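You operate a simulated robot arm through the tools that you are given. There is no shell and no other tool.

You run a simulated two-armed robot. Do the job below in one go: nothing can be reset, and whatever is moved stays where it is left.

## Task
Wind 2 wraps of tape on the brass nipple in the winder.
Fine: swing the tape arm on, turn the knob to 2, swing the arm off, stand the nipple in the blue tray. Set down upright: brass nipple.

The check looks at the end state, three seconds after you hand in, the way a careful person would. Anything else that was tipped, shoved, dropped, spilled or broken makes it a failure.

## Robot
Two 6-joint arms with two-finger parallel grippers on one trunk that stands fixed in place. Base frame: the origin is at the foot of the trunk, x ahead of it, y to its left, z up. Units: m, degrees, N and s.
The left shoulder is at [0.05, 0.17, 1.328], the right one opposite. Each reaches about 1.092 m from its shoulder. Payload 1.57 kg a hand.
The tool frame of a hand sits at the grasp point between the pads (the TCP): z along the fingers, y along the line on which they close. The tips reach 0.03 m beyond it. Largest opening 0.08 m; finger width 0.017, thickness 0.012; the body of the gripper, 0.04 by 0.082 m, starts 0.08 m behind the TCP.
Orientation is told as [roll, pitch, yaw] about the base's x, y, z axes, in that order, counted from this pose: with the fingers straight down and closing along the base's y, the tool's x points along the base's -x, its y along +y and its z along -z.

## Interface
- The arms move only by the tool nudge_tool. It takes "left_deltas", "right_deltas" or both (then of equal length, played together; a hand with none holds still); each is a list of rows, each an object of numbers (a shift or turn left out is 0, a gripper value left out holds the last): "dx", "dy", "dz": the shift along the base's x, y, z in m; "rx", "ry", "rz": the turn, a rotation vector about the base's x, y, z in rad; "hand": the opening in per cent of the stroke, from 0 (shut) to 100 (fully open). In form: [{"dx": .., "dy": .., "dz": .., "rx": .., "ry": .., "rz": .., "hand": ..}, ...]. A call has 1 to 20 rows; each row is the pose to reach, as a shift and turn from the pose commanded when the call began. A row lasts 0.2 s, in which the tool goes at most 0.05 m and 8.6 degrees; a call with a longer step from one row to the next is refused whole, and so is a gripper value outside its range. A pose out of reach is approached as far as the arm can. The call stops where the force on the tool passes 40 N (or 10 N more than at its start, if that is more) or the arm is blocked; 0.2 s more then pass. The fingers move at their own pace (about 0.045 m/s each) and stop on an object; they squeeze with about 41 N. The grip force told is the motor's: it shows also when the fingers shut on nothing. Time passes only in rows, and 0.2 s behind the last, so rows that repeat a pose let the fingers close. The reply holds the time, the measured pose of the TCP, the force on the tool along the base axes, the opening and the grip force, in the units named above and with some noise, with the torque about the TCP (base axes, N m) and any sound that the robot's microphone picked up, and new pictures: "show" is both (left out), scene, wrist or none (wrist: the cameras of the hands that moved).
- Cameras (640 x 400 px; columns grow to the right, rows downward): "scene" is now at [0.0347, 0.011, 1.8947]; the picture's right is [0.14, -0.99, 0.00], its down [-0.76, -0.10, -0.64] and it looks along [0.64, 0.09, -0.77] (base axes); focal length 322 px, centre (320, 200). "left" rides on the left gripper at [0.072, 0.007, -0.122] in its tool frame; the picture's right is [-0.09, 1.00, 0.00], its down [-0.84, -0.08, -0.54] and it looks along [-0.54, -0.05, 0.84] (tool axes); focal length 238 px, centre (320, 200). "right" rides on the right gripper at [0.072, -0.007, -0.122] in its tool frame; the picture's right is [0.09, 1.00, 0.00], its down [-0.84, 0.08, -0.54] and it looks along [-0.54, 0.05, 0.84] (tool axes); focal length 238 px, centre (320, 200). There is no depth. A picture from a camera that has moved, and an enlarged one, comes with that camera's place and axes in the base frame and with its lens.
- lift_body(by): slides the trunk up (or, below 0, down) by that many m; the arms and the scene camera ride with it, the base frame stays. It gives what a move gives, with no picture.
- pan_tilt(pan, tilt): turns the head with the scene camera to pan (to the left, within 86 degrees either way) and tilt (down, from -29 to 69), counted from straight ahead of the robot. It gives what a move gives, and a new picture of the scene camera.
- close_up(camera, box): a new picture of the part [left, top, right, bottom] of that camera's present view, enlarged. It takes no simulated time.
- sign_off(): hands the job in; it is judged then, once.

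Places have to be worked out from the pictures, the camera data and where the tool is seen. Open the grippers and draw the arms clear of the work before you hand the job in, unless the task says otherwise.

The tools are called after "Request:" by a JSON object that holds its "fn" and its "kwargs". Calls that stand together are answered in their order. nudge_tool: Moves the arms, as the interface text tells. Its arguments: {"type":"object","properties":{"left_deltas":{"type":"array","items":{"type":"object","properties":{"dx":{"type":"number"},"dy":{"type":"number"},"dz":{"type":"number"},"rx":{"type":"number"},"ry":{"type":"number"},"rz":{"type":"number"},"hand":{"type":"number"}}}},"right_deltas":{"type":"array","items":{"type":"object","properties":{"dx":{"type":"number"},"dy":{"type":"number"},"dz":{"type":"number"},"rx":{"type":"number"},"ry":{"type":"number"},"rz":{"type":"number"},"hand":{"type":"number"}}}},"show":{"type":"string","enum":["both","scene","wrist","none"]}},"required":[]} The other tools are called the same way: lift_body (by) slides the trunk up or down; pan_tilt (pan, tilt) turns the head that bears the scene camera; close_up (camera, box) takes an enlarged picture of a part of a camera's view; sign_off () hands the job in.

At the start:

```text
time_s: 0.0
left_tool_pos: [0.7188, 0.3189, 1.2176]
left_ee_rot: [0.0, 0.1, 0.0]
left_contact_force: [0.1, -0.2, -0.5]
left_ft_torque: [-0.02, 0.01, -0.01]
left_gripper_width: 0.0801
left_finger_force: 0.1
right_tool_pos: [0.688, -0.2467, 1.2178]
right_ee_rot: [-0.1, 0.1, 0.0]
right_contact_force: [-0.1, -0.3, 0.3]
right_ft_torque: [0.01, 0.0, -0.04]
right_gripper_width: 0.0798
right_finger_force: 0.0
trunk travel left (down, up): [-0.943, 0.027]
head pan, tilt: [7.8, 50.0]
```

scene: 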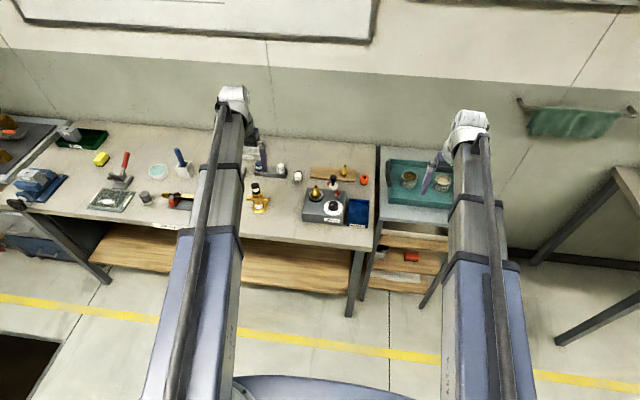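
right: 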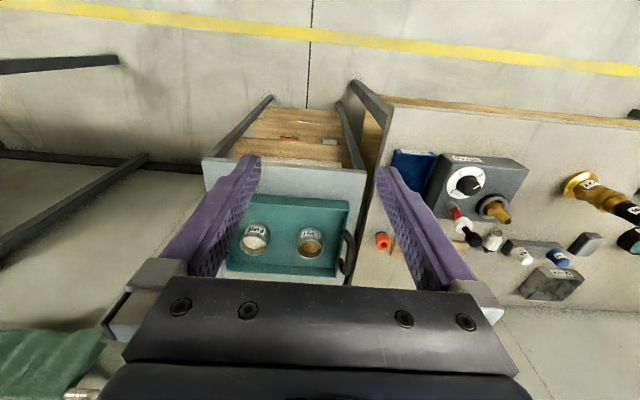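
left: 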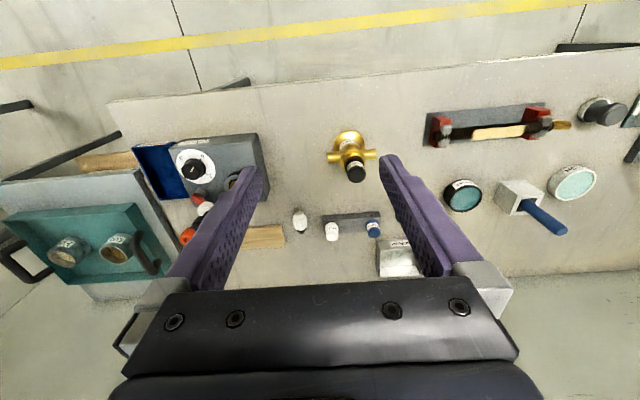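

The pictures show the bench with a grey winder box (knob dial, brass nipple, red-white-black arm) at around columns 300-370 of the scene view, and a blue tray just right of it. I take enlarged pictures to understand the winder.

Request:
{"fn": "close_up", "kwargs": {"camera": "scene", "box": [280, 150, 400, 250]}}

Request:
{"fn": "close_up", "kwargs": {"camera": "right", "box": [370, 130, 550, 270]}}

Request:
{"fn": "close_up", "kwargs": {"camera": "left", "box": [120, 110, 320, 260]}}

```text
4.00 times, centred on (340, 200) of scene
camera zoom: at [0.0347, 0.011, 1.8947], right [0.14, -0.99, 0.0], down [-0.76, -0.1, -0.64], along [0.64, 0.09, -0.77], focal length 1288 px, centre (240, 200)
```

zoom: 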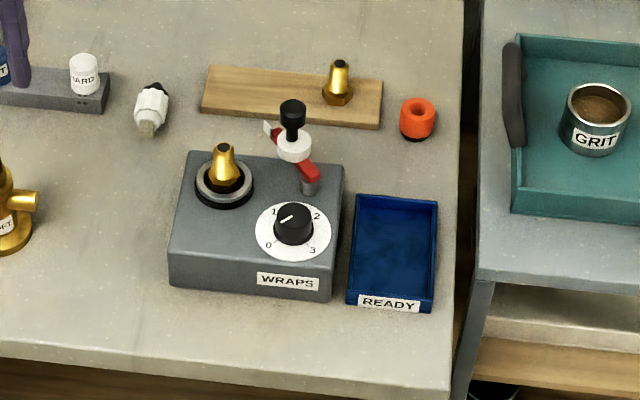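

```text
2.86 times, centred on (460, 200) of right
camera zoom: at [0.6154, -0.2543, 1.3398], right [-0.09, 1.0, 0.0], down [0.84, 0.08, 0.54], along [0.54, 0.05, -0.84], focal length 681 px, centre (-80, 200)
```

zoom: 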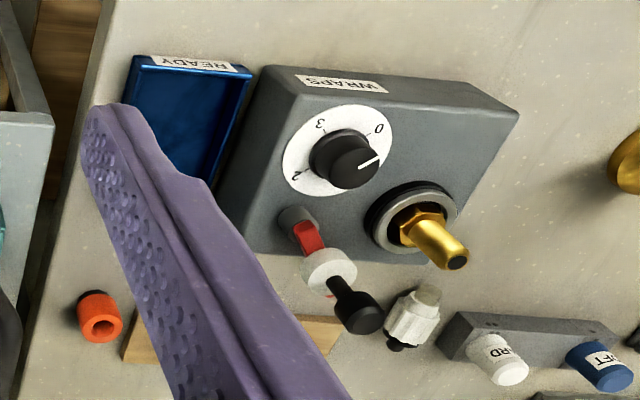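

```text
2.67 times, centred on (220, 185) of left
camera zoom: at [0.6465, 0.325, 1.3387], right [0.09, 1.0, 0.0], down [0.84, -0.08, 0.54], along [0.54, -0.05, -0.84], focal length 636 px, centre (587, 240)
```

zoom: 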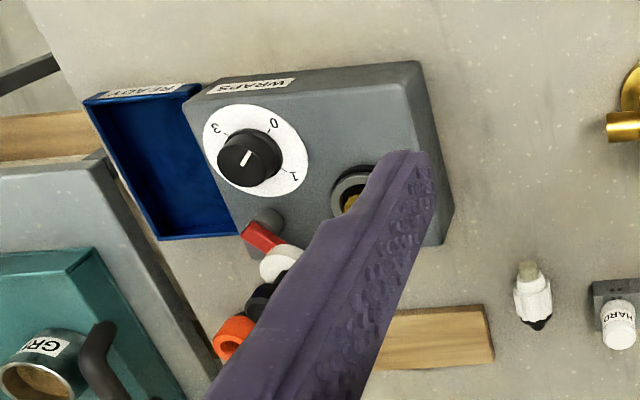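

The zooms are sharp; the nipple top triangulates to about (0.873, 0.144, 0.965). I zoom further on the dial, arm and nipple to read the pointer and the geometry.

Request:
{"fn": "close_up", "kwargs": {"camera": "scene", "box": [320, 180, 380, 230]}}

Request:
{"fn": "close_up", "kwargs": {"camera": "scene", "box": [320, 165, 380, 205]}}

Request:
{"fn": "close_up", "kwargs": {"camera": "right", "box": [440, 150, 520, 200]}}

Request:
{"fn": "close_up", "kwargs": {"camera": "right", "box": [440, 190, 520, 250]}}

```text
8.00 times, centred on (350, 205) of scene
camera zoom: at [0.0347, 0.011, 1.8947], right [0.14, -0.99, 0.0], down [-0.76, -0.1, -0.64], along [0.64, 0.09, -0.77], focal length 2576 px, centre (80, 160)
```

zoom: 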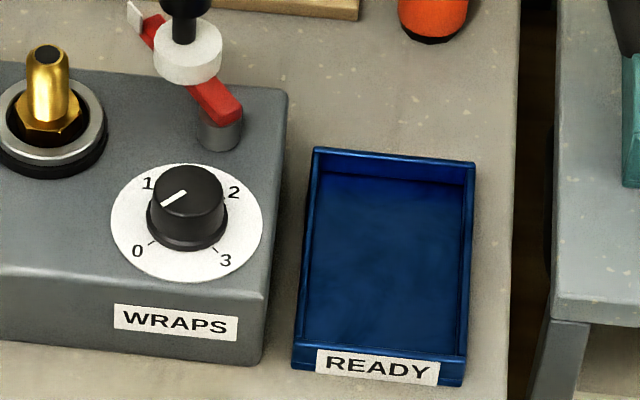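

```text
10.00 times, centred on (350, 185) of scene
camera zoom: at [0.0347, 0.011, 1.8947], right [0.14, -0.99, 0.0], down [-0.76, -0.1, -0.64], along [0.64, 0.09, -0.77], focal length 3220 px, centre (20, 350)
```

zoom: 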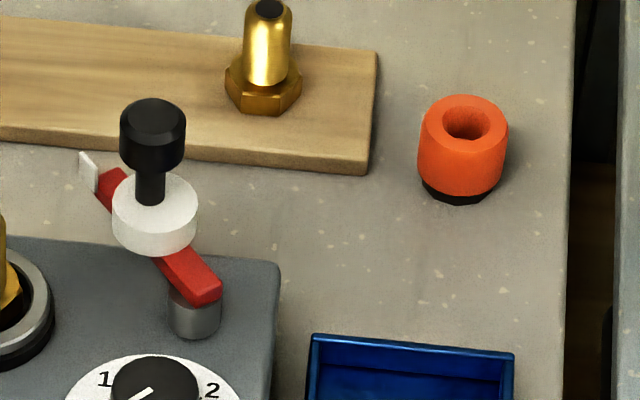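

```text
8.00 times, centred on (480, 175) of right
camera zoom: at [0.6154, -0.2543, 1.3398], right [-0.09, 1.0, 0.0], down [0.84, 0.08, 0.54], along [0.54, 0.05, -0.84], focal length 1907 px, centre (-960, 400)
```

zoom: 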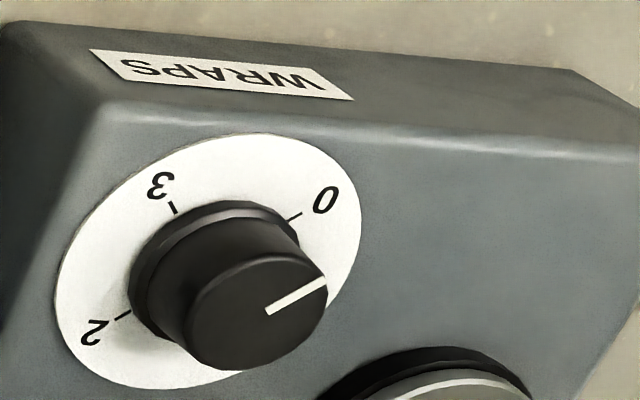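

```text
6.67 times, centred on (480, 220) of right
camera zoom: at [0.6154, -0.2543, 1.3398], right [-0.09, 1.0, 0.0], down [0.84, 0.08, 0.54], along [0.54, 0.05, -0.84], focal length 1589 px, centre (-747, 67)
```

zoom: 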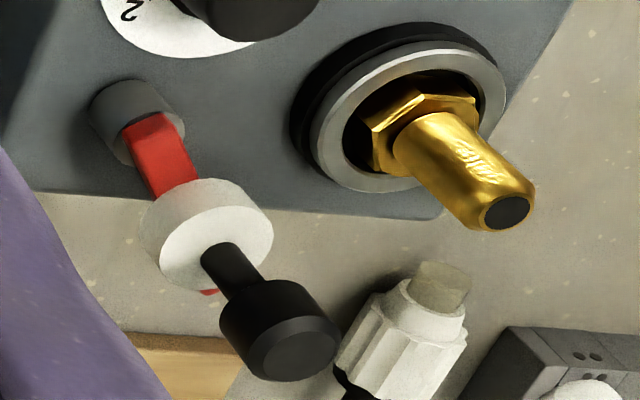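

The pointer is at 0, so 2 lies 180° clockwise; I put the knob at about (0.823, 0.066, top 0.933), handle top (0.908, 0.079, 0.995), arm pivot (0.878, 0.056), and tray x 0.787–0.914, y -0.076–0.006. I bring the left hand high over the winder for a better look.

Request:
{"fn": "nudge_tool", "kwargs": {"left_deltas": [{"dx": 0.02, "dy": -0.03, "dz": 0.0}, {"dx": 0.04, "dy": -0.06, "dz": 0.0}, {"dx": 0.06, "dy": -0.09, "dz": -0.01}, {"dx": 0.08, "dy": -0.12, "dz": -0.02}, {"dx": 0.1, "dy": -0.15, "dz": -0.03}, {"dx": 0.12, "dy": -0.18, "dz": -0.04}, {"dx": 0.14, "dy": -0.21, "dz": -0.05}, {"dx": 0.16, "dy": -0.23, "dz": -0.06}, {"dx": 0.17, "dy": -0.24, "dz": -0.07}], "show": "both"}}

```text
time_s: 2.0
left_tool_pos: [0.8906, 0.0794, 1.2177]
left_ee_rot: [0.0, 0.0, 0.0]
left_contact_force: [-0.3, 0.1, 0.6]
left_ft_torque: [0.01, -0.01, -0.04]
left_gripper_width: 0.0802
left_finger_force: 0.1
left hand out of reach, approached as far as the arm can: row 3, 4, 5, 6, 7, 8, 9
right_tool_pos: [0.686, -0.2466, 1.2175]
right_ee_rot: [0.0, 0.0, 0.1]
right_contact_force: [0.3, -0.4, 0.0]
right_ft_torque: [-0.02, 0.04, 0.0]
right_gripper_width: 0.0802
right_finger_force: 0.0
trunk travel left (down, up): [-0.943, 0.027]
head pan, tilt: [7.8, 50.0]
camera scene: at [0.035, 0.0105, 1.8947], right [0.14, -0.99, 0.0], down [-0.76, -0.1, -0.64], along [0.64, 0.09, -0.77], focal length 322 px, centre (320, 200)
camera left: at [0.8186, 0.0859, 1.3386], right [0.09, 1.0, 0.0], down [0.84, -0.08, 0.54], along [0.54, -0.05, -0.84], focal length 238 px, centre (320, 200)
```

scene: 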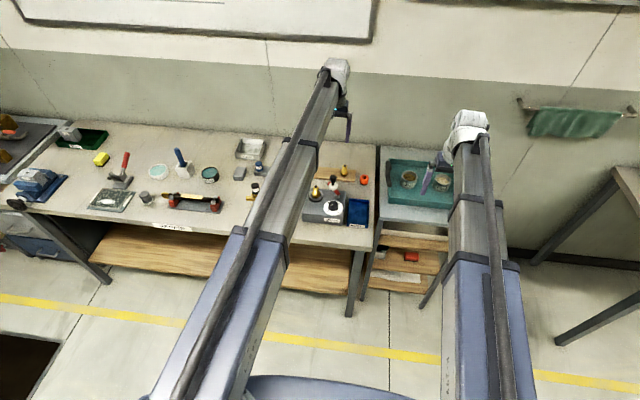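
left: 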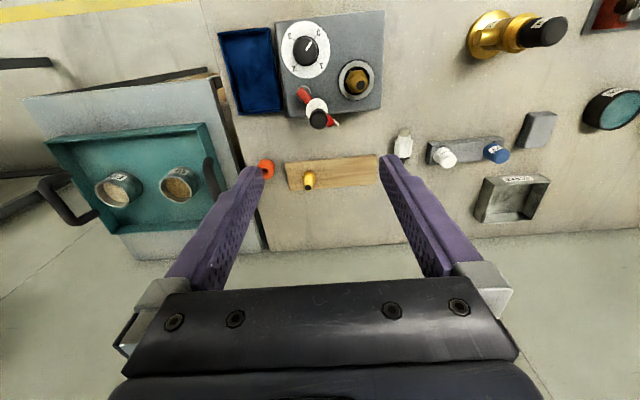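

The left hand reached x and y but refused any downward motion (z stayed 1.2177). I test a small pure descent and a small rise to see what limits it.

Request:
{"fn": "nudge_tool", "kwargs": {"left_deltas": [{"dz": -0.07}, {"dz": -0.07}], "show": "none"}}

Request:
{"fn": "close_up", "kwargs": {"camera": "left", "box": [210, 0, 400, 140]}}

```text
refused: row 1 steps farther than a row can; nothing moved
```

```text
2.86 times, centred on (305, 70) of left
camera zoom: at [0.8186, 0.0859, 1.3386], right [0.09, 1.0, 0.0], down [0.84, -0.08, 0.54], along [0.54, -0.05, -0.84], focal length 681 px, centre (363, 571)
```

zoom: 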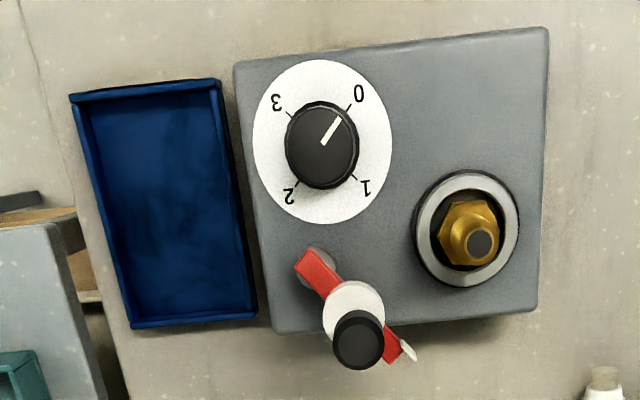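

The overhead view confirms the pointer exactly at 0 and 2 directly opposite. I retry the small descent test.

Request:
{"fn": "nudge_tool", "kwargs": {"left_deltas": [{"dz": -0.02}, {"dz": -0.04}], "show": "none"}}

```text
time_s: 2.6
left_tool_pos: [0.8895, 0.081, 1.2167]
left_ee_rot: [0.0, 0.1, -0.1]
left_contact_force: [0.2, -0.5, 0.0]
left_ft_torque: [-0.01, -0.03, 0.0]
left_gripper_width: 0.0796
left_finger_force: 0.1
left hand out of reach, approached as far as the arm can: row 1, 2
right_tool_pos: [0.6885, -0.2479, 1.2167]
right_ee_rot: [0.1, 0.0, 0.1]
right_contact_force: [0.0, -1.5, -0.2]
right_ft_torque: [0.0, 0.0, 0.0]
right_gripper_width: 0.0802
right_finger_force: 0.1
trunk travel left (down, up): [-0.943, 0.027]
head pan, tilt: [7.8, 50.0]
```

Descent is blocked by a joint limit at this height relative to the shoulder, so height has to come from the trunk. I lower the trunk by 0.1 m (tips stay near 1.09, above the handle top at 0.995).

Request:
{"fn": "lift_body", "kwargs": {"by": -0.1}}

```text
time_s: 3.9
left_tool_pos: [0.8891, 0.0809, 1.1178]
left_ee_rot: [-0.1, 0.0, -0.1]
left_contact_force: [-0.1, 0.9, 0.2]
left_ft_torque: [-0.02, 0.01, 0.0]
left_gripper_width: 0.08
left_finger_force: 0.1
right_tool_pos: [0.6877, -0.2473, 1.1178]
right_ee_rot: [0.0, 0.0, 0.0]
right_contact_force: [-0.4, 0.4, -0.1]
right_ft_torque: [-0.02, -0.03, 0.02]
right_gripper_width: 0.0801
right_finger_force: 0.0
trunk travel left (down, up): [-0.843, 0.127]
head pan, tilt: [7.8, 50.0]
```

Now I test whether the arm can rise and come back down on its own, to learn its vertical range.

Request:
{"fn": "nudge_tool", "kwargs": {"left_deltas": [{"dz": 0.03}, {"dz": 0.06}, {"dz": 0.06}], "show": "both"}}

```text
time_s: 4.7
left_tool_pos: [0.8895, 0.0821, 1.1174]
left_ee_rot: [0.0, 0.0, 0.0]
left_contact_force: [0.3, 0.1, 0.2]
left_ft_torque: [0.01, 0.0, -0.03]
left_gripper_width: 0.0801
left_finger_force: 0.1
left hand out of reach, approached as far as the arm can: row 1, 2, 3
right_tool_pos: [0.6876, -0.2472, 1.1172]
right_ee_rot: [0.0, 0.0, 0.0]
right_contact_force: [-0.3, 0.2, 0.2]
right_ft_torque: [-0.03, 0.03, 0.01]
right_gripper_width: 0.08
right_finger_force: 0.0
trunk travel left (down, up): [-0.843, 0.127]
head pan, tilt: [7.8, 50.0]
camera scene: at [0.0347, 0.011, 1.7947], right [0.14, -0.99, 0.0], down [-0.76, -0.1, -0.64], along [0.64, 0.09, -0.77], focal length 322 px, centre (320, 200)
camera left: at [0.8181, 0.0867, 1.2387], right [0.09, 1.0, 0.0], down [0.84, -0.08, 0.54], along [0.54, -0.05, -0.84], focal length 238 px, centre (320, 200)
```

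scene: 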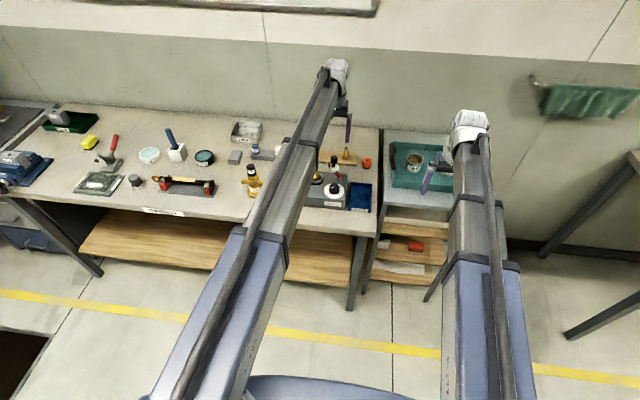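
left: 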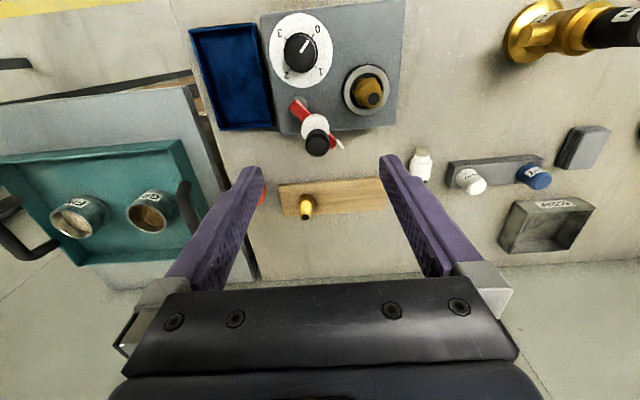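

The left arm moves only horizontally, so its height comes from the trunk alone. I check whether the right arm can change height by itself.

Request:
{"fn": "nudge_tool", "kwargs": {"right_deltas": [{"dz": 0.03}, {"dz": 0.05}], "show": "none"}}

```text
time_s: 5.3
left_tool_pos: [0.8906, 0.0816, 1.1177]
left_ee_rot: [0.0, 0.1, -0.1]
left_contact_force: [0.3, 0.2, 0.2]
left_ft_torque: [0.01, 0.01, 0.02]
left_gripper_width: 0.0796
left_finger_force: 0.1
right_tool_pos: [0.688, -0.2472, 1.1179]
right_ee_rot: [0.1, 0.0, -0.1]
right_contact_force: [0.1, 0.8, -0.4]
right_ft_torque: [0.02, 0.02, -0.01]
right_gripper_width: 0.0802
right_finger_force: 0.1
right hand out of reach, approached as far as the arm can: row 1, 2
trunk travel left (down, up): [-0.843, 0.127]
head pan, tilt: [7.8, 50.0]
```

Both arms are horizontal movers, so I will set heights with the trunk. From the overhead view I refine: handle (0.905, 0.077), nipple axis (0.870, 0.142), knob (0.823, 0.066), pivot (0.877, 0.056). I align the left hand over the handle with the fingers partly open.

Request:
{"fn": "nudge_tool", "kwargs": {"left_deltas": [{"dx": 0.01, "dy": -0.004, "hand": 65}, {"dx": 0.0145, "dy": -0.0045, "hand": 65}, {"dx": 0.0145, "dy": -0.0045, "hand": 65}], "show": "none"}}

Request:
{"fn": "lift_body", "kwargs": {"by": -0.08}}

Request:
{"fn": "close_up", "kwargs": {"camera": "left", "box": [160, 0, 480, 260]}}

Request:
{"fn": "close_up", "kwargs": {"camera": "scene", "box": [280, 100, 420, 220]}}

```text
time_s: 6.1
left_tool_pos: [0.9055, 0.0765, 1.118]
left_ee_rot: [0.0, 0.0, -0.1]
left_contact_force: [0.3, 0.2, 0.7]
left_ft_torque: [0.0, 0.04, 0.0]
left_gripper_width: 0.052
left_finger_force: 0.1
right_tool_pos: [0.6881, -0.2473, 1.1172]
right_ee_rot: [0.0, 0.0, 0.0]
right_contact_force: [-0.3, 0.5, 0.1]
right_ft_torque: [0.03, -0.03, 0.01]
right_gripper_width: 0.0803
right_finger_force: 0.1
trunk travel left (down, up): [-0.843, 0.127]
head pan, tilt: [7.8, 50.0]
```

```text
time_s: 7.3
left_tool_pos: [0.9057, 0.0774, 1.0374]
left_ee_rot: [-0.1, 0.0, 0.0]
left_contact_force: [0.0, -0.3, -0.4]
left_ft_torque: [0.05, 0.05, 0.02]
left_gripper_width: 0.0518
left_finger_force: 0.0
right_tool_pos: [0.6876, -0.2474, 1.037]
right_ee_rot: [0.0, 0.1, 0.0]
right_contact_force: [-0.3, -0.5, -0.5]
right_ft_torque: [-0.03, 0.03, 0.0]
right_gripper_width: 0.0801
right_finger_force: 0.0
trunk travel left (down, up): [-0.763, 0.207]
head pan, tilt: [7.8, 50.0]
```

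```text
1.54 times, centred on (320, 130) of left
camera zoom: at [0.8327, 0.0826, 1.1589], right [0.09, 1.0, 0.0], down [0.84, -0.08, 0.54], along [0.54, -0.05, -0.84], focal length 367 px, centre (320, 308)
```

zoom: 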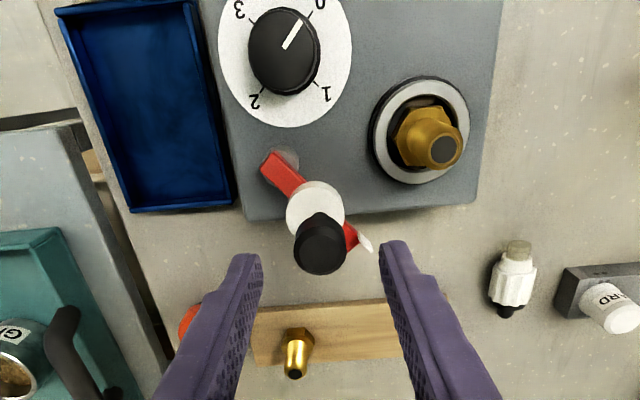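

```text
3.33 times, centred on (350, 160) of scene
camera zoom: at [0.0345, 0.011, 1.7147], right [0.14, -0.99, 0.0], down [-0.76, -0.1, -0.64], along [0.64, 0.09, -0.77], focal length 1073 px, centre (220, 333)
```

zoom: 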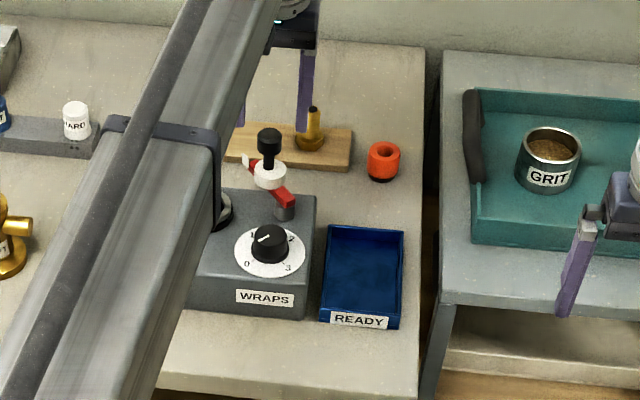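

The handle centre sits at about (0.902, 0.0765), nearly under the TCP. I shift 3 mm back and lower so the tips end at about 0.960, around the handle head and just above the tape roll.

Request:
{"fn": "nudge_tool", "kwargs": {"left_deltas": [{"dx": -0.003, "dy": -0.001, "hand": 65}], "show": "none"}}

Request:
{"fn": "lift_body", "kwargs": {"by": -0.046}}

Request:
{"fn": "close_up", "kwargs": {"camera": "left", "box": [160, 0, 480, 260]}}

Request:
{"fn": "close_up", "kwargs": {"camera": "scene", "box": [300, 90, 380, 170]}}

```text
time_s: 7.7
left_tool_pos: [0.9034, 0.0764, 1.0376]
left_ee_rot: [0.0, 0.0, -0.1]
left_contact_force: [0.5, -0.3, 0.3]
left_ft_torque: [-0.01, -0.03, 0.01]
left_gripper_width: 0.052
left_finger_force: 0.0
right_tool_pos: [0.6867, -0.2471, 1.0378]
right_ee_rot: [0.0, 0.0, 0.0]
right_contact_force: [-0.5, 0.9, -0.2]
right_ft_torque: [0.01, 0.02, 0.04]
right_gripper_width: 0.0801
right_finger_force: 0.1
trunk travel left (down, up): [-0.763, 0.207]
head pan, tilt: [7.8, 50.0]
```

```text
time_s: 8.6
left_tool_pos: [0.9013, 0.0769, 0.9928]
left_ee_rot: [0.1, 0.0, 0.0]
left_contact_force: [0.4, 0.7, 0.1]
left_ft_torque: [-0.02, -0.02, 0.01]
left_gripper_width: 0.0521
left_finger_force: 0.0
right_tool_pos: [0.6879, -0.2469, 0.9929]
right_ee_rot: [0.0, 0.0, -0.1]
right_contact_force: [0.3, -0.1, -0.1]
right_ft_torque: [0.0, 0.01, -0.02]
right_gripper_width: 0.0798
right_finger_force: 0.1
trunk travel left (down, up): [-0.717, 0.253]
head pan, tilt: [7.8, 50.0]
```

```text
1.54 times, centred on (320, 130) of left
camera zoom: at [0.8301, 0.0818, 1.1128], right [0.09, 1.0, 0.0], down [0.84, -0.08, 0.54], along [0.54, -0.05, -0.84], focal length 367 px, centre (320, 308)
```

zoom: 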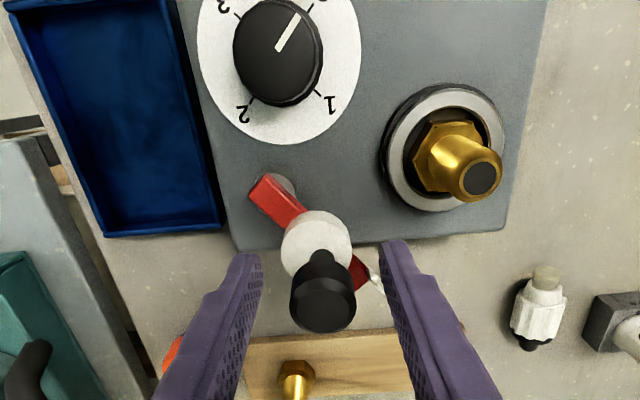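

```text
5.00 times, centred on (340, 130) of scene
camera zoom: at [0.0345, 0.011, 1.6687], right [0.14, -0.99, 0.0], down [-0.76, -0.1, -0.64], along [0.64, 0.09, -0.77], focal length 1610 px, centre (220, 550)
```

zoom: 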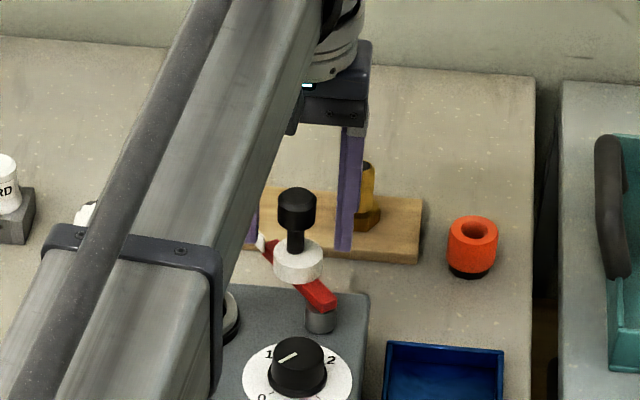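

The handle head sits centred between the fingers at about (0.902, 0.077), top near 1.0, with the tips at 0.963. I close on it.

Request:
{"fn": "nudge_tool", "kwargs": {"left_deltas": [{"hand": 45}, {"hand": 30}, {"hand": 20}, {"hand": 20}, {"hand": 20}], "show": "none"}}

Request:
{"fn": "close_up", "kwargs": {"camera": "left", "box": [160, 0, 480, 260]}}

```text
time_s: 9.8
left_tool_pos: [0.903, 0.0763, 0.9921]
left_ee_rot: [-0.1, 0.0, 0.0]
left_contact_force: [0.7, 3.8, 1.4]
left_ft_torque: [0.08, 0.1, -0.01]
left_gripper_width: 0.0255
left_finger_force: 37.3
right_tool_pos: [0.6866, -0.2471, 0.9915]
right_ee_rot: [0.0, 0.0, 0.0]
right_contact_force: [-0.6, 0.8, 0.5]
right_ft_torque: [0.04, -0.04, -0.02]
right_gripper_width: 0.0799
right_finger_force: 0.1
trunk travel left (down, up): [-0.717, 0.253]
head pan, tilt: [7.8, 50.0]
```

```text
1.54 times, centred on (320, 130) of left
camera zoom: at [0.8303, 0.0824, 1.1127], right [0.09, 1.0, 0.0], down [0.84, -0.08, 0.54], along [0.54, -0.05, -0.84], focal length 367 px, centre (320, 308)
```

zoom: 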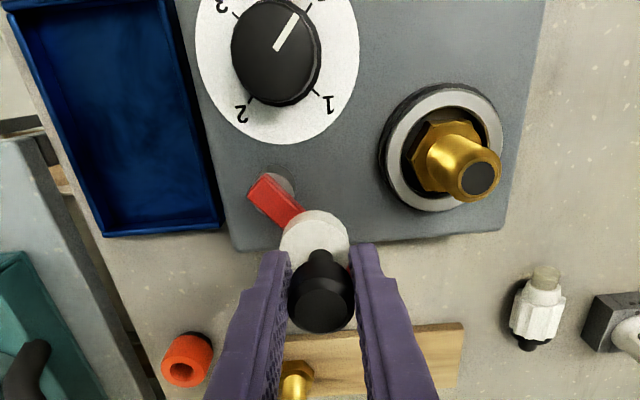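

Grip holds at 25.5 mm with small forces. I swing the handle counter-clockwise around the pivot (0.877, 0.056), turning the hand along with it, first 18° to check the forces.

Request:
{"fn": "nudge_tool", "kwargs": {"left_deltas": [{"dx": -0.0023, "dy": 0.0025, "rz": 0.105, "hand": 20}, {"dx": -0.0048, "dy": 0.0048, "rz": 0.209, "hand": 20}, {"dx": -0.0076, "dy": 0.0069, "rz": 0.314, "hand": 20}], "show": "none"}}

Request:
{"fn": "close_up", "kwargs": {"camera": "left", "box": [160, 0, 480, 260]}}

Request:
{"fn": "close_up", "kwargs": {"camera": "scene", "box": [300, 90, 380, 170]}}

```text
time_s: 10.6
left_tool_pos: [0.8928, 0.0833, 0.9928]
left_ee_rot: [0.0, 0.0, 18.1]
left_contact_force: [1.8, 2.2, 1.4]
left_ft_torque: [0.11, 0.08, -0.03]
left_gripper_width: 0.0253
left_finger_force: 36.9
right_tool_pos: [0.6884, -0.247, 0.9912]
right_ee_rot: [0.0, 0.0, 0.0]
right_contact_force: [-0.3, 0.6, -0.3]
right_ft_torque: [-0.01, -0.01, 0.02]
right_gripper_width: 0.08
right_finger_force: 0.0
trunk travel left (down, up): [-0.717, 0.253]
head pan, tilt: [7.8, 50.0]
```

```text
1.54 times, centred on (320, 130) of left
camera zoom: at [0.8238, 0.0658, 1.1127], right [-0.22, 0.98, 0.0], down [0.82, 0.19, 0.54], along [0.53, 0.12, -0.84], focal length 367 px, centre (320, 308)
```

zoom: 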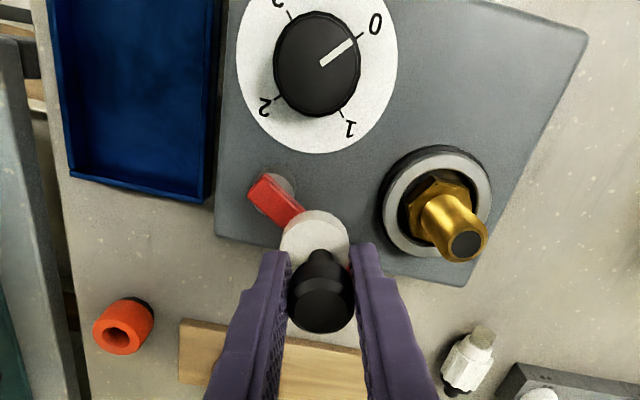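

```text
5.00 times, centred on (340, 130) of scene
camera zoom: at [0.0347, 0.0111, 1.6687], right [0.13, -0.99, 0.0], down [-0.76, -0.1, -0.64], along [0.64, 0.09, -0.77], focal length 1610 px, centre (220, 550)
```

zoom: 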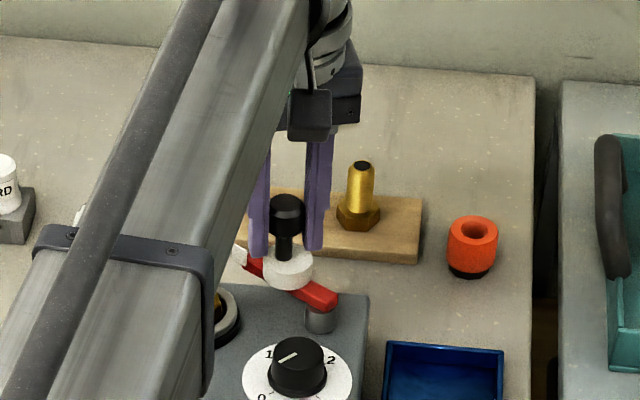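

The arm follows the hand with little force. I continue another 18°.

Request:
{"fn": "nudge_tool", "kwargs": {"left_deltas": [{"dx": -0.003, "dy": 0.0017, "rz": 0.105, "hand": 20}, {"dx": -0.0061, "dy": 0.0031, "rz": 0.209, "hand": 20}, {"dx": -0.0093, "dy": 0.0042, "rz": 0.314, "hand": 20}], "show": "none"}}

Request:
{"fn": "close_up", "kwargs": {"camera": "left", "box": [160, 0, 480, 260]}}

Request:
{"fn": "close_up", "kwargs": {"camera": "scene", "box": [300, 90, 380, 170]}}

```text
time_s: 11.4
left_tool_pos: [0.8837, 0.0852, 0.9922]
left_ee_rot: [0.1, 0.1, 36.1]
left_contact_force: [2.3, -3.5, 2.3]
left_ft_torque: [0.11, -0.26, 0.07]
left_gripper_width: 0.0254
left_finger_force: 36.9
right_tool_pos: [0.6871, -0.2473, 0.9905]
right_ee_rot: [0.0, -0.1, 0.0]
right_contact_force: [1.1, 1.0, 0.5]
right_ft_torque: [0.02, 0.01, 0.0]
right_gripper_width: 0.08
right_finger_force: 0.0
trunk travel left (down, up): [-0.717, 0.253]
head pan, tilt: [7.8, 50.0]
```

```text
1.54 times, centred on (320, 130) of left
camera zoom: at [0.8226, 0.048, 1.1127], right [-0.51, 0.86, 0.0], down [0.72, 0.43, 0.54], along [0.47, 0.28, -0.84], focal length 367 px, centre (320, 308)
```

zoom: 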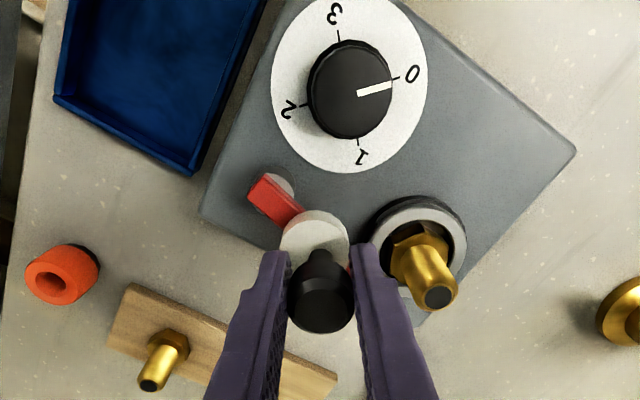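

```text
5.00 times, centred on (340, 130) of scene
camera zoom: at [0.0348, 0.0103, 1.6687], right [0.13, -0.99, 0.0], down [-0.76, -0.1, -0.64], along [0.64, 0.09, -0.77], focal length 1610 px, centre (220, 550)
```

zoom: 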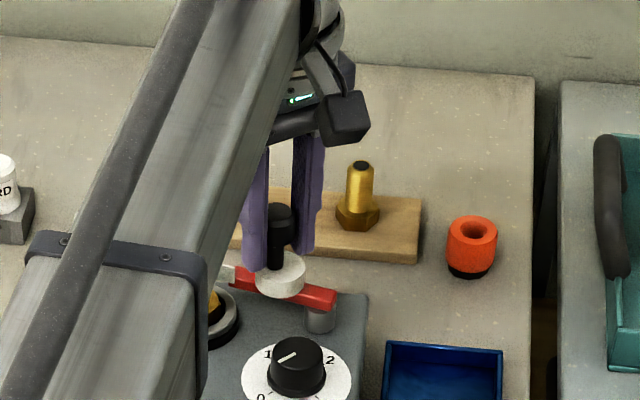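

About 36° done; roughly 18° remain before the tape end meets the nipple. I go 10° more and look again.

Request:
{"fn": "nudge_tool", "kwargs": {"left_deltas": [{"dx": -0.0028, "dy": 0.0004, "rz": 0.087, "hand": 20}, {"dx": -0.0057, "dy": 0.0006, "rz": 0.175, "hand": 20}], "show": "none"}}

Request:
{"fn": "close_up", "kwargs": {"camera": "left", "box": [240, 60, 440, 220]}}

Request:
{"fn": "close_up", "kwargs": {"camera": "scene", "box": [320, 125, 360, 155]}}

```text
time_s: 12.0
left_tool_pos: [0.8783, 0.0856, 0.9919]
left_ee_rot: [0.0, -0.1, 46.1]
left_contact_force: [-0.4, -7.1, -0.9]
left_ft_torque: [0.18, -0.4, -0.02]
left_gripper_width: 0.0253
left_finger_force: 36.6
right_tool_pos: [0.6867, -0.2476, 0.9923]
right_ee_rot: [0.0, 0.0, -0.1]
right_contact_force: [-0.9, 0.1, -0.6]
right_ft_torque: [0.0, 0.04, -0.01]
right_gripper_width: 0.08
right_finger_force: 0.0
trunk travel left (down, up): [-0.717, 0.253]
head pan, tilt: [7.8, 50.0]
```

```text
2.50 times, centred on (340, 140) of left
camera zoom: at [0.8241, 0.0383, 1.1128], right [-0.65, 0.76, 0.0], down [0.64, 0.55, 0.54], along [0.41, 0.35, -0.84], focal length 596 px, centre (270, 350)
```

zoom: 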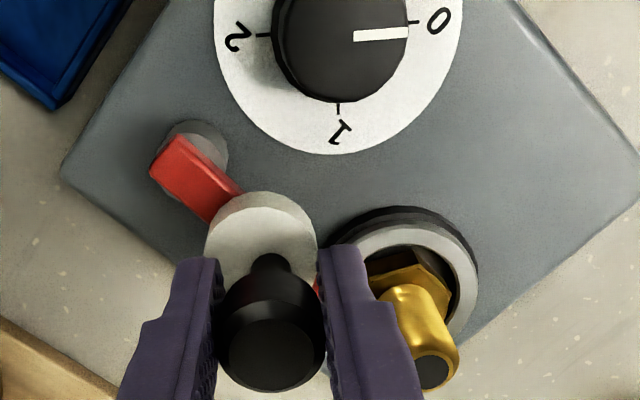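

```text
13.33 times, centred on (340, 140) of scene
camera zoom: at [0.0347, 0.01, 1.6686], right [0.13, -0.99, 0.0], down [-0.76, -0.1, -0.64], along [0.64, 0.09, -0.77], focal length 4294 px, centre (53, 1000)
```

zoom: 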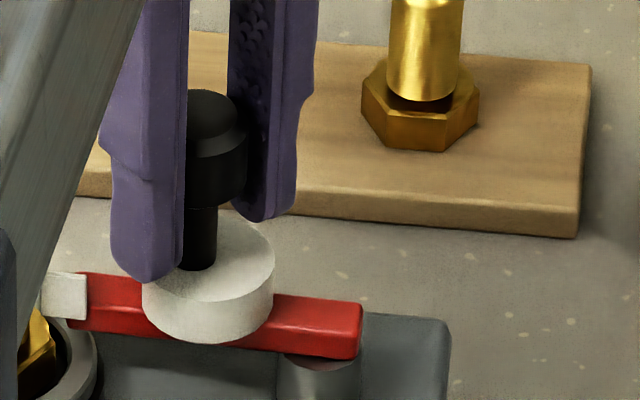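

The arm is at about 88°, with the nipple at about 95°; the y force of -7 N says my radius is slightly large. I trim 1 mm inward and advance about 6° more in small steps.

Request:
{"fn": "nudge_tool", "kwargs": {"left_deltas": [{"dx": -0.0017, "dy": -0.0008, "rz": 0.052, "hand": 20}, {"dx": -0.0034, "dy": -0.0009, "rz": 0.105, "hand": 20}, {"dx": -0.0034, "dy": -0.0009, "rz": 0.105, "hand": 20}], "show": "none"}}

Request:
{"fn": "close_up", "kwargs": {"camera": "left", "box": [240, 60, 440, 220]}}

Request:
{"fn": "close_up", "kwargs": {"camera": "scene", "box": [310, 125, 350, 155]}}

```text
time_s: 12.8
left_tool_pos: [0.8771, 0.0854, 0.991]
left_ee_rot: [-0.1, 0.0, 52.1]
left_contact_force: [9.1, -6.7, 6.8]
left_ft_torque: [-0.08, 0.37, -0.38]
left_gripper_width: 0.0256
left_finger_force: 36.3
right_tool_pos: [0.6879, -0.2479, 0.9918]
right_ee_rot: [0.1, -0.1, -0.1]
right_contact_force: [0.3, -0.3, -0.2]
right_ft_torque: [0.02, 0.0, -0.02]
right_gripper_width: 0.08
right_finger_force: 0.1
trunk travel left (down, up): [-0.717, 0.253]
head pan, tilt: [7.8, 50.0]
```

```text
2.50 times, centred on (340, 140) of left
camera zoom: at [0.828, 0.0324, 1.1126], right [-0.73, 0.68, 0.0], down [0.57, 0.61, 0.54], along [0.37, 0.4, -0.84], focal length 596 px, centre (270, 350)
```

zoom: 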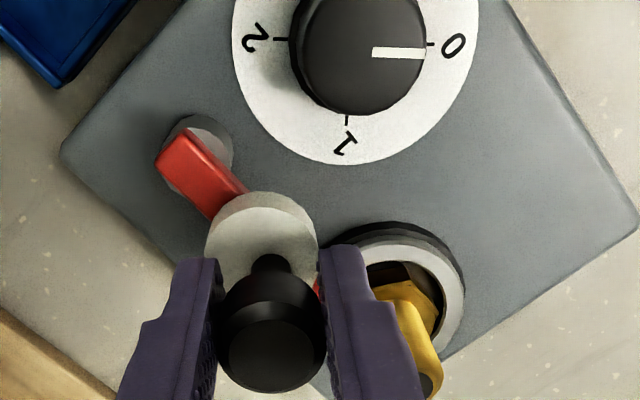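

```text
13.33 times, centred on (330, 140) of scene
camera zoom: at [0.0351, 0.0101, 1.6688], right [0.13, -0.99, 0.0], down [-0.76, -0.1, -0.64], along [0.64, 0.09, -0.77], focal length 4294 px, centre (187, 1000)
```

zoom: 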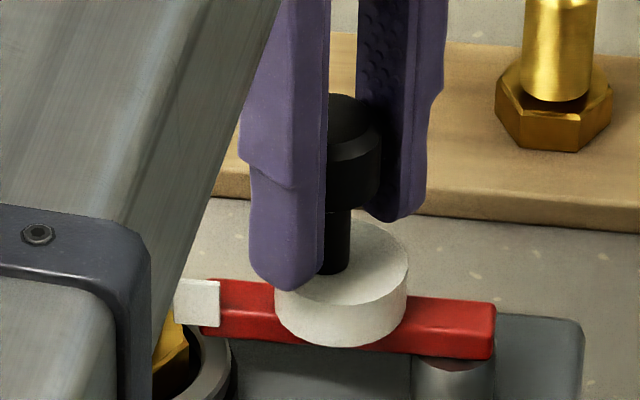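

The x force jumped to 9 N, so the arm is at its stop or the tape is touching the nipple. I take closer looks at the tape tip.

Request:
{"fn": "close_up", "kwargs": {"camera": "left", "box": [320, 140, 400, 220]}}

Request:
{"fn": "close_up", "kwargs": {"camera": "right", "box": [440, 0, 640, 140]}}

```text
5.00 times, centred on (360, 180) of left
camera zoom: at [0.828, 0.0324, 1.1126], right [-0.73, 0.68, 0.0], down [0.57, 0.61, 0.54], along [0.37, 0.4, -0.84], focal length 1192 px, centre (120, 300)
```

zoom: 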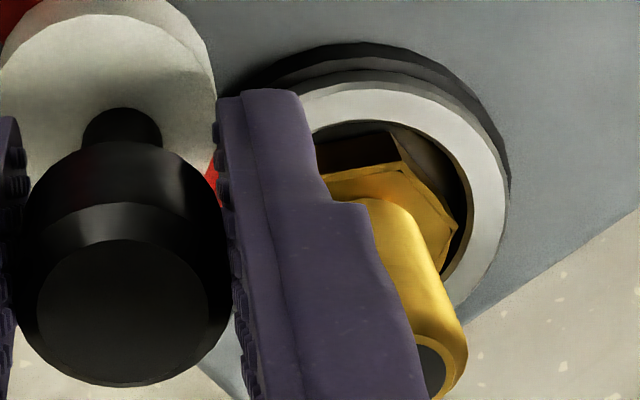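

```text
2.86 times, centred on (540, 70) of right
camera zoom: at [0.6157, -0.255, 1.1137], right [-0.09, 1.0, 0.0], down [0.84, 0.08, 0.54], along [0.54, 0.05, -0.84], focal length 681 px, centre (-309, 571)
```

zoom: 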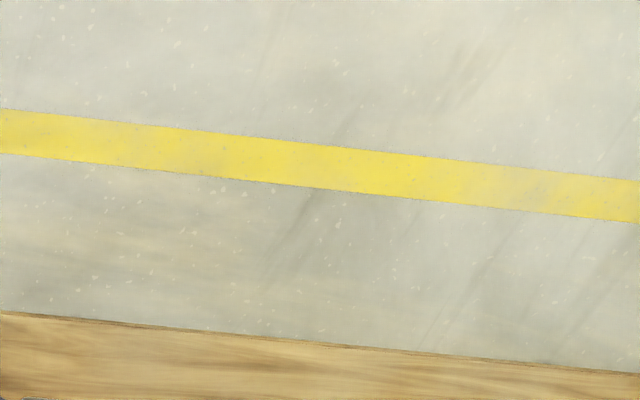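

The hand is clear of the nipple. I open the fingers partly to let go of the handle, then raise the trunk and look from above to verify the arm is on.

Request:
{"fn": "nudge_tool", "kwargs": {"left_deltas": [{"hand": 35}, {"hand": 50}, {"hand": 50}], "show": "none"}}

Request:
{"fn": "lift_body", "kwargs": {"by": 0.08}}

Request:
{"fn": "close_up", "kwargs": {"camera": "left", "box": [220, 0, 460, 190]}}

Request:
{"fn": "close_up", "kwargs": {"camera": "scene", "box": [300, 110, 380, 180]}}

```text
time_s: 13.6
left_tool_pos: [0.8767, 0.0873, 0.9917]
left_ee_rot: [0.1, 0.0, 52.0]
left_contact_force: [0.8, 0.3, 0.0]
left_ft_torque: [-0.02, -0.01, 0.0]
left_gripper_width: 0.0399
left_finger_force: 0.0
right_tool_pos: [0.6879, -0.2465, 0.9911]
right_ee_rot: [0.0, 0.0, 0.1]
right_contact_force: [0.8, 0.3, -1.4]
right_ft_torque: [-0.01, -0.01, -0.01]
right_gripper_width: 0.0799
right_finger_force: 0.1
trunk travel left (down, up): [-0.717, 0.253]
head pan, tilt: [7.8, 50.0]
```

```text
time_s: 14.8
left_tool_pos: [0.8771, 0.0874, 1.0712]
left_ee_rot: [0.0, 0.0, 52.0]
left_contact_force: [0.4, 0.5, 0.3]
left_ft_torque: [0.02, 0.03, 0.0]
left_gripper_width: 0.0399
left_finger_force: 0.2
right_tool_pos: [0.6876, -0.2476, 1.0715]
right_ee_rot: [0.0, 0.0, 0.0]
right_contact_force: [-0.3, 0.1, 0.2]
right_ft_torque: [-0.02, -0.01, 0.02]
right_gripper_width: 0.08
right_finger_force: 0.1
trunk travel left (down, up): [-0.797, 0.173]
head pan, tilt: [7.8, 50.0]
```

```text
2.11 times, centred on (340, 95) of left
camera zoom: at [0.8272, 0.0333, 1.1926], right [-0.73, 0.69, 0.0], down [0.58, 0.61, 0.54], along [0.37, 0.39, -0.84], focal length 502 px, centre (278, 421)
```

zoom: 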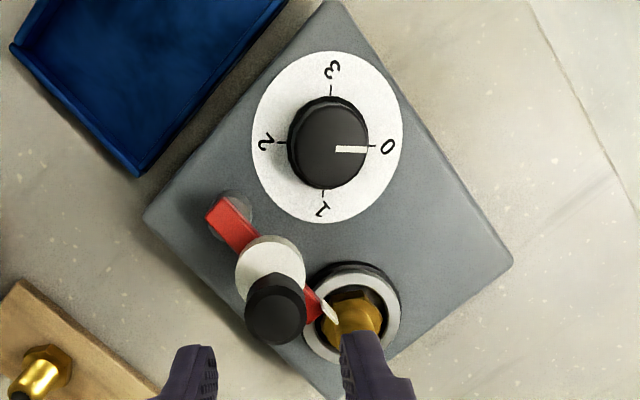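

```text
5.71 times, centred on (340, 145) of scene
camera zoom: at [0.035, 0.0109, 1.7486], right [0.14, -0.99, 0.0], down [-0.76, -0.1, -0.64], along [0.64, 0.09, -0.77], focal length 1840 px, centre (206, 514)
```

zoom: 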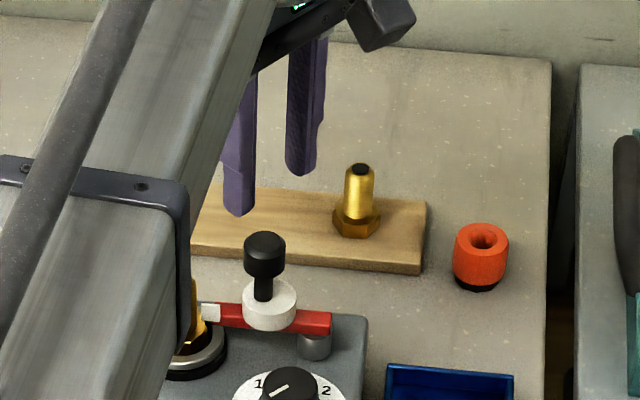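

The white tape end now lies against the nipple, so the arm is on. I move the hand above the knob and turn it to yaw +90° to test the wrist range for the knob turn.

Request:
{"fn": "nudge_tool", "kwargs": {"left_deltas": [{"dx": -0.011, "dy": -0.004, "rz": 0.13, "hand": 50}, {"dx": -0.022, "dy": -0.008, "rz": 0.265, "hand": 60}, {"dx": -0.033, "dy": -0.012, "rz": 0.4, "hand": 65}, {"dx": -0.044, "dy": -0.017, "rz": 0.53, "hand": 65}, {"dx": -0.054, "dy": -0.021, "rz": 0.66, "hand": 65}, {"dx": -0.054, "dy": -0.021, "rz": 0.66, "hand": 65}], "show": "both"}}

```text
time_s: 16.1
left_tool_pos: [0.8236, 0.066, 1.073]
left_ee_rot: [0.0, 0.0, 90.0]
left_contact_force: [-0.3, -0.1, 0.7]
left_ft_torque: [0.02, -0.02, 0.0]
left_gripper_width: 0.0521
left_finger_force: 0.0
right_tool_pos: [0.6876, -0.2487, 1.0715]
right_ee_rot: [0.0, 0.0, 0.0]
right_contact_force: [-0.2, 0.1, -0.1]
right_ft_torque: [0.06, -0.02, -0.01]
right_gripper_width: 0.0801
right_finger_force: 0.0
trunk travel left (down, up): [-0.797, 0.173]
head pan, tilt: [7.8, 50.0]
camera scene: at [0.0349, 0.011, 1.7487], right [0.14, -0.99, 0.0], down [-0.76, -0.1, -0.64], along [0.64, 0.09, -0.77], focal length 322 px, centre (320, 200)
camera left: at [0.8158, -0.0065, 1.1926], right [-1.0, 0.09, 0.0], down [0.08, 0.84, 0.54], along [0.05, 0.54, -0.84], focal length 238 px, centre (320, 200)
```

scene: 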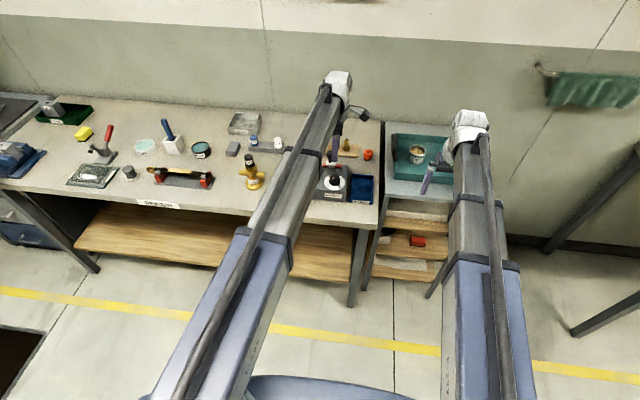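
left: 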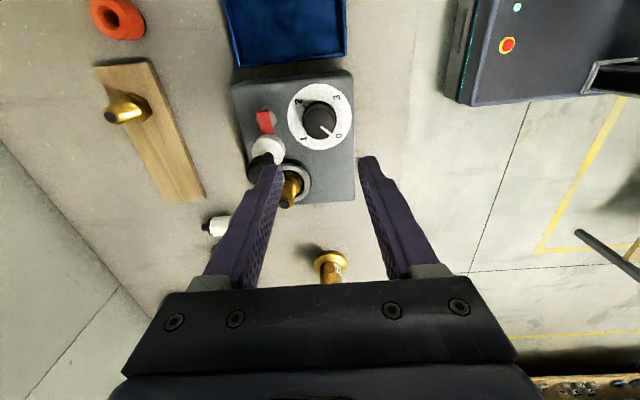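

Yaw +90° is reachable. I zoom for the exact knob centre and tape contact.

Request:
{"fn": "close_up", "kwargs": {"camera": "left", "box": [230, 60, 370, 220]}}

Request:
{"fn": "close_up", "kwargs": {"camera": "left", "box": [280, 75, 360, 155]}}

Request:
{"fn": "close_up", "kwargs": {"camera": "scene", "box": [310, 150, 360, 200]}}

```text
2.50 times, centred on (300, 140) of left
camera zoom: at [0.8158, -0.0065, 1.1926], right [-1.0, 0.09, 0.0], down [0.08, 0.84, 0.54], along [0.05, 0.54, -0.84], focal length 596 px, centre (370, 350)
```

zoom: 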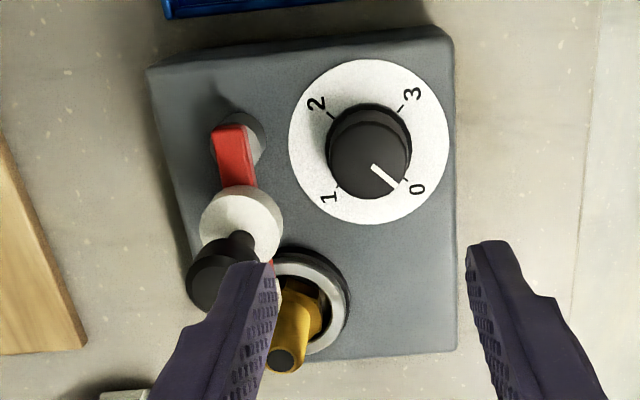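

```text
5.00 times, centred on (320, 115) of left
camera zoom: at [0.8158, -0.0065, 1.1926], right [-1.0, 0.09, 0.0], down [0.08, 0.84, 0.54], along [0.05, 0.54, -0.84], focal length 1192 px, centre (320, 625)
```

zoom: 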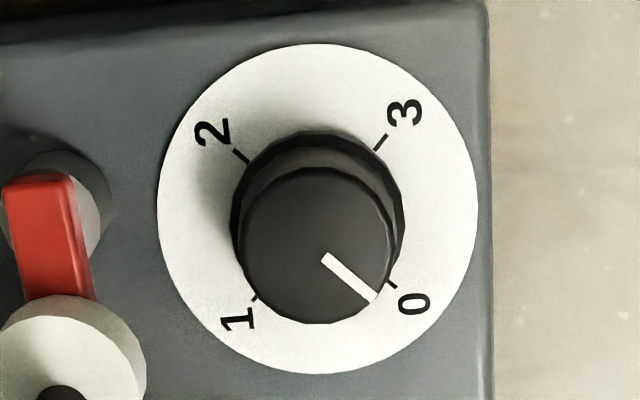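

```text
8.00 times, centred on (335, 175) of scene
camera zoom: at [0.0349, 0.011, 1.7487], right [0.14, -0.99, 0.0], down [-0.76, -0.1, -0.64], along [0.64, 0.09, -0.77], focal length 2576 px, centre (200, 400)
```

zoom: 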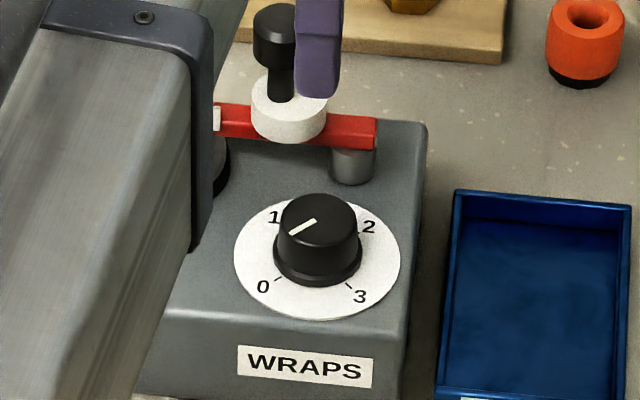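

The knob centre reads about (0.8225, 0.0635), with a slightly tapered body (34 mm at the top). I nudge to that centre with 48 mm opening and lower part way, then check the alignment again.

Request:
{"fn": "nudge_tool", "kwargs": {"left_deltas": [{"dx": -0.0008, "dy": -0.0022, "hand": 60}, {"dx": -0.0008, "dy": -0.0022, "hand": 60}], "show": "none"}}

Request:
{"fn": "lift_body", "kwargs": {"by": -0.085}}

Request:
{"fn": "close_up", "kwargs": {"camera": "left", "box": [240, 80, 400, 240]}}

Request:
{"fn": "close_up", "kwargs": {"camera": "scene", "box": [310, 110, 370, 170]}}

```text
time_s: 16.8
left_tool_pos: [0.8208, 0.0638, 1.0715]
left_ee_rot: [0.0, 0.0, 90.0]
left_contact_force: [-0.1, 0.4, 0.2]
left_ft_torque: [0.0, -0.02, -0.04]
left_gripper_width: 0.0478
left_finger_force: 0.1
right_tool_pos: [0.6875, -0.2473, 1.0719]
right_ee_rot: [-0.1, 0.1, 0.0]
right_contact_force: [0.8, 0.6, 1.1]
right_ft_torque: [-0.01, -0.07, 0.0]
right_gripper_width: 0.0799
right_finger_force: 0.0
trunk travel left (down, up): [-0.797, 0.173]
head pan, tilt: [7.8, 50.0]
```

```text
time_s: 18.0
left_tool_pos: [0.821, 0.0648, 0.9864]
left_ee_rot: [-0.1, 0.1, 89.9]
left_contact_force: [0.5, -0.8, -0.4]
left_ft_torque: [0.0, -0.01, -0.02]
left_gripper_width: 0.0478
left_finger_force: 0.0
right_tool_pos: [0.6883, -0.2471, 0.9879]
right_ee_rot: [0.0, -0.1, 0.0]
right_contact_force: [0.4, 0.6, -0.8]
right_ft_torque: [-0.01, -0.01, 0.02]
right_gripper_width: 0.0801
right_finger_force: 0.0
trunk travel left (down, up): [-0.712, 0.258]
head pan, tilt: [7.8, 50.0]
```

```text
2.50 times, centred on (320, 160) of left
camera zoom: at [0.8146, -0.0088, 1.1079], right [-1.0, 0.09, 0.0], down [0.08, 0.84, 0.54], along [0.05, 0.54, -0.84], focal length 596 px, centre (320, 300)
```

zoom: 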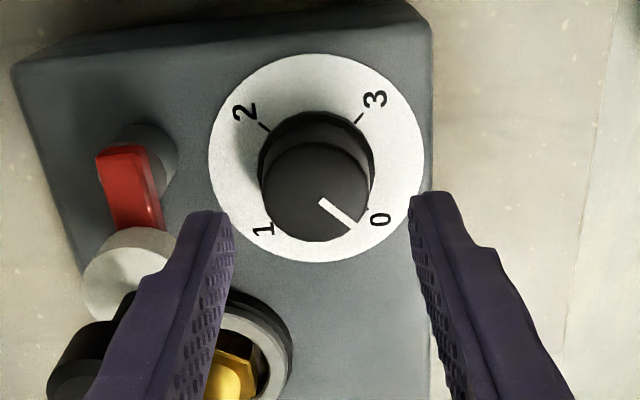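

```text
6.67 times, centred on (340, 140) of scene
camera zoom: at [0.0345, 0.011, 1.6637], right [0.14, -0.99, 0.0], down [-0.76, -0.1, -0.64], along [0.64, 0.09, -0.77], focal length 2147 px, centre (187, 600)
```

zoom: 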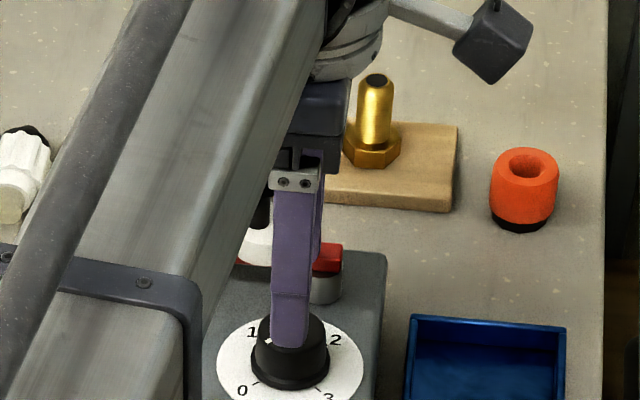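

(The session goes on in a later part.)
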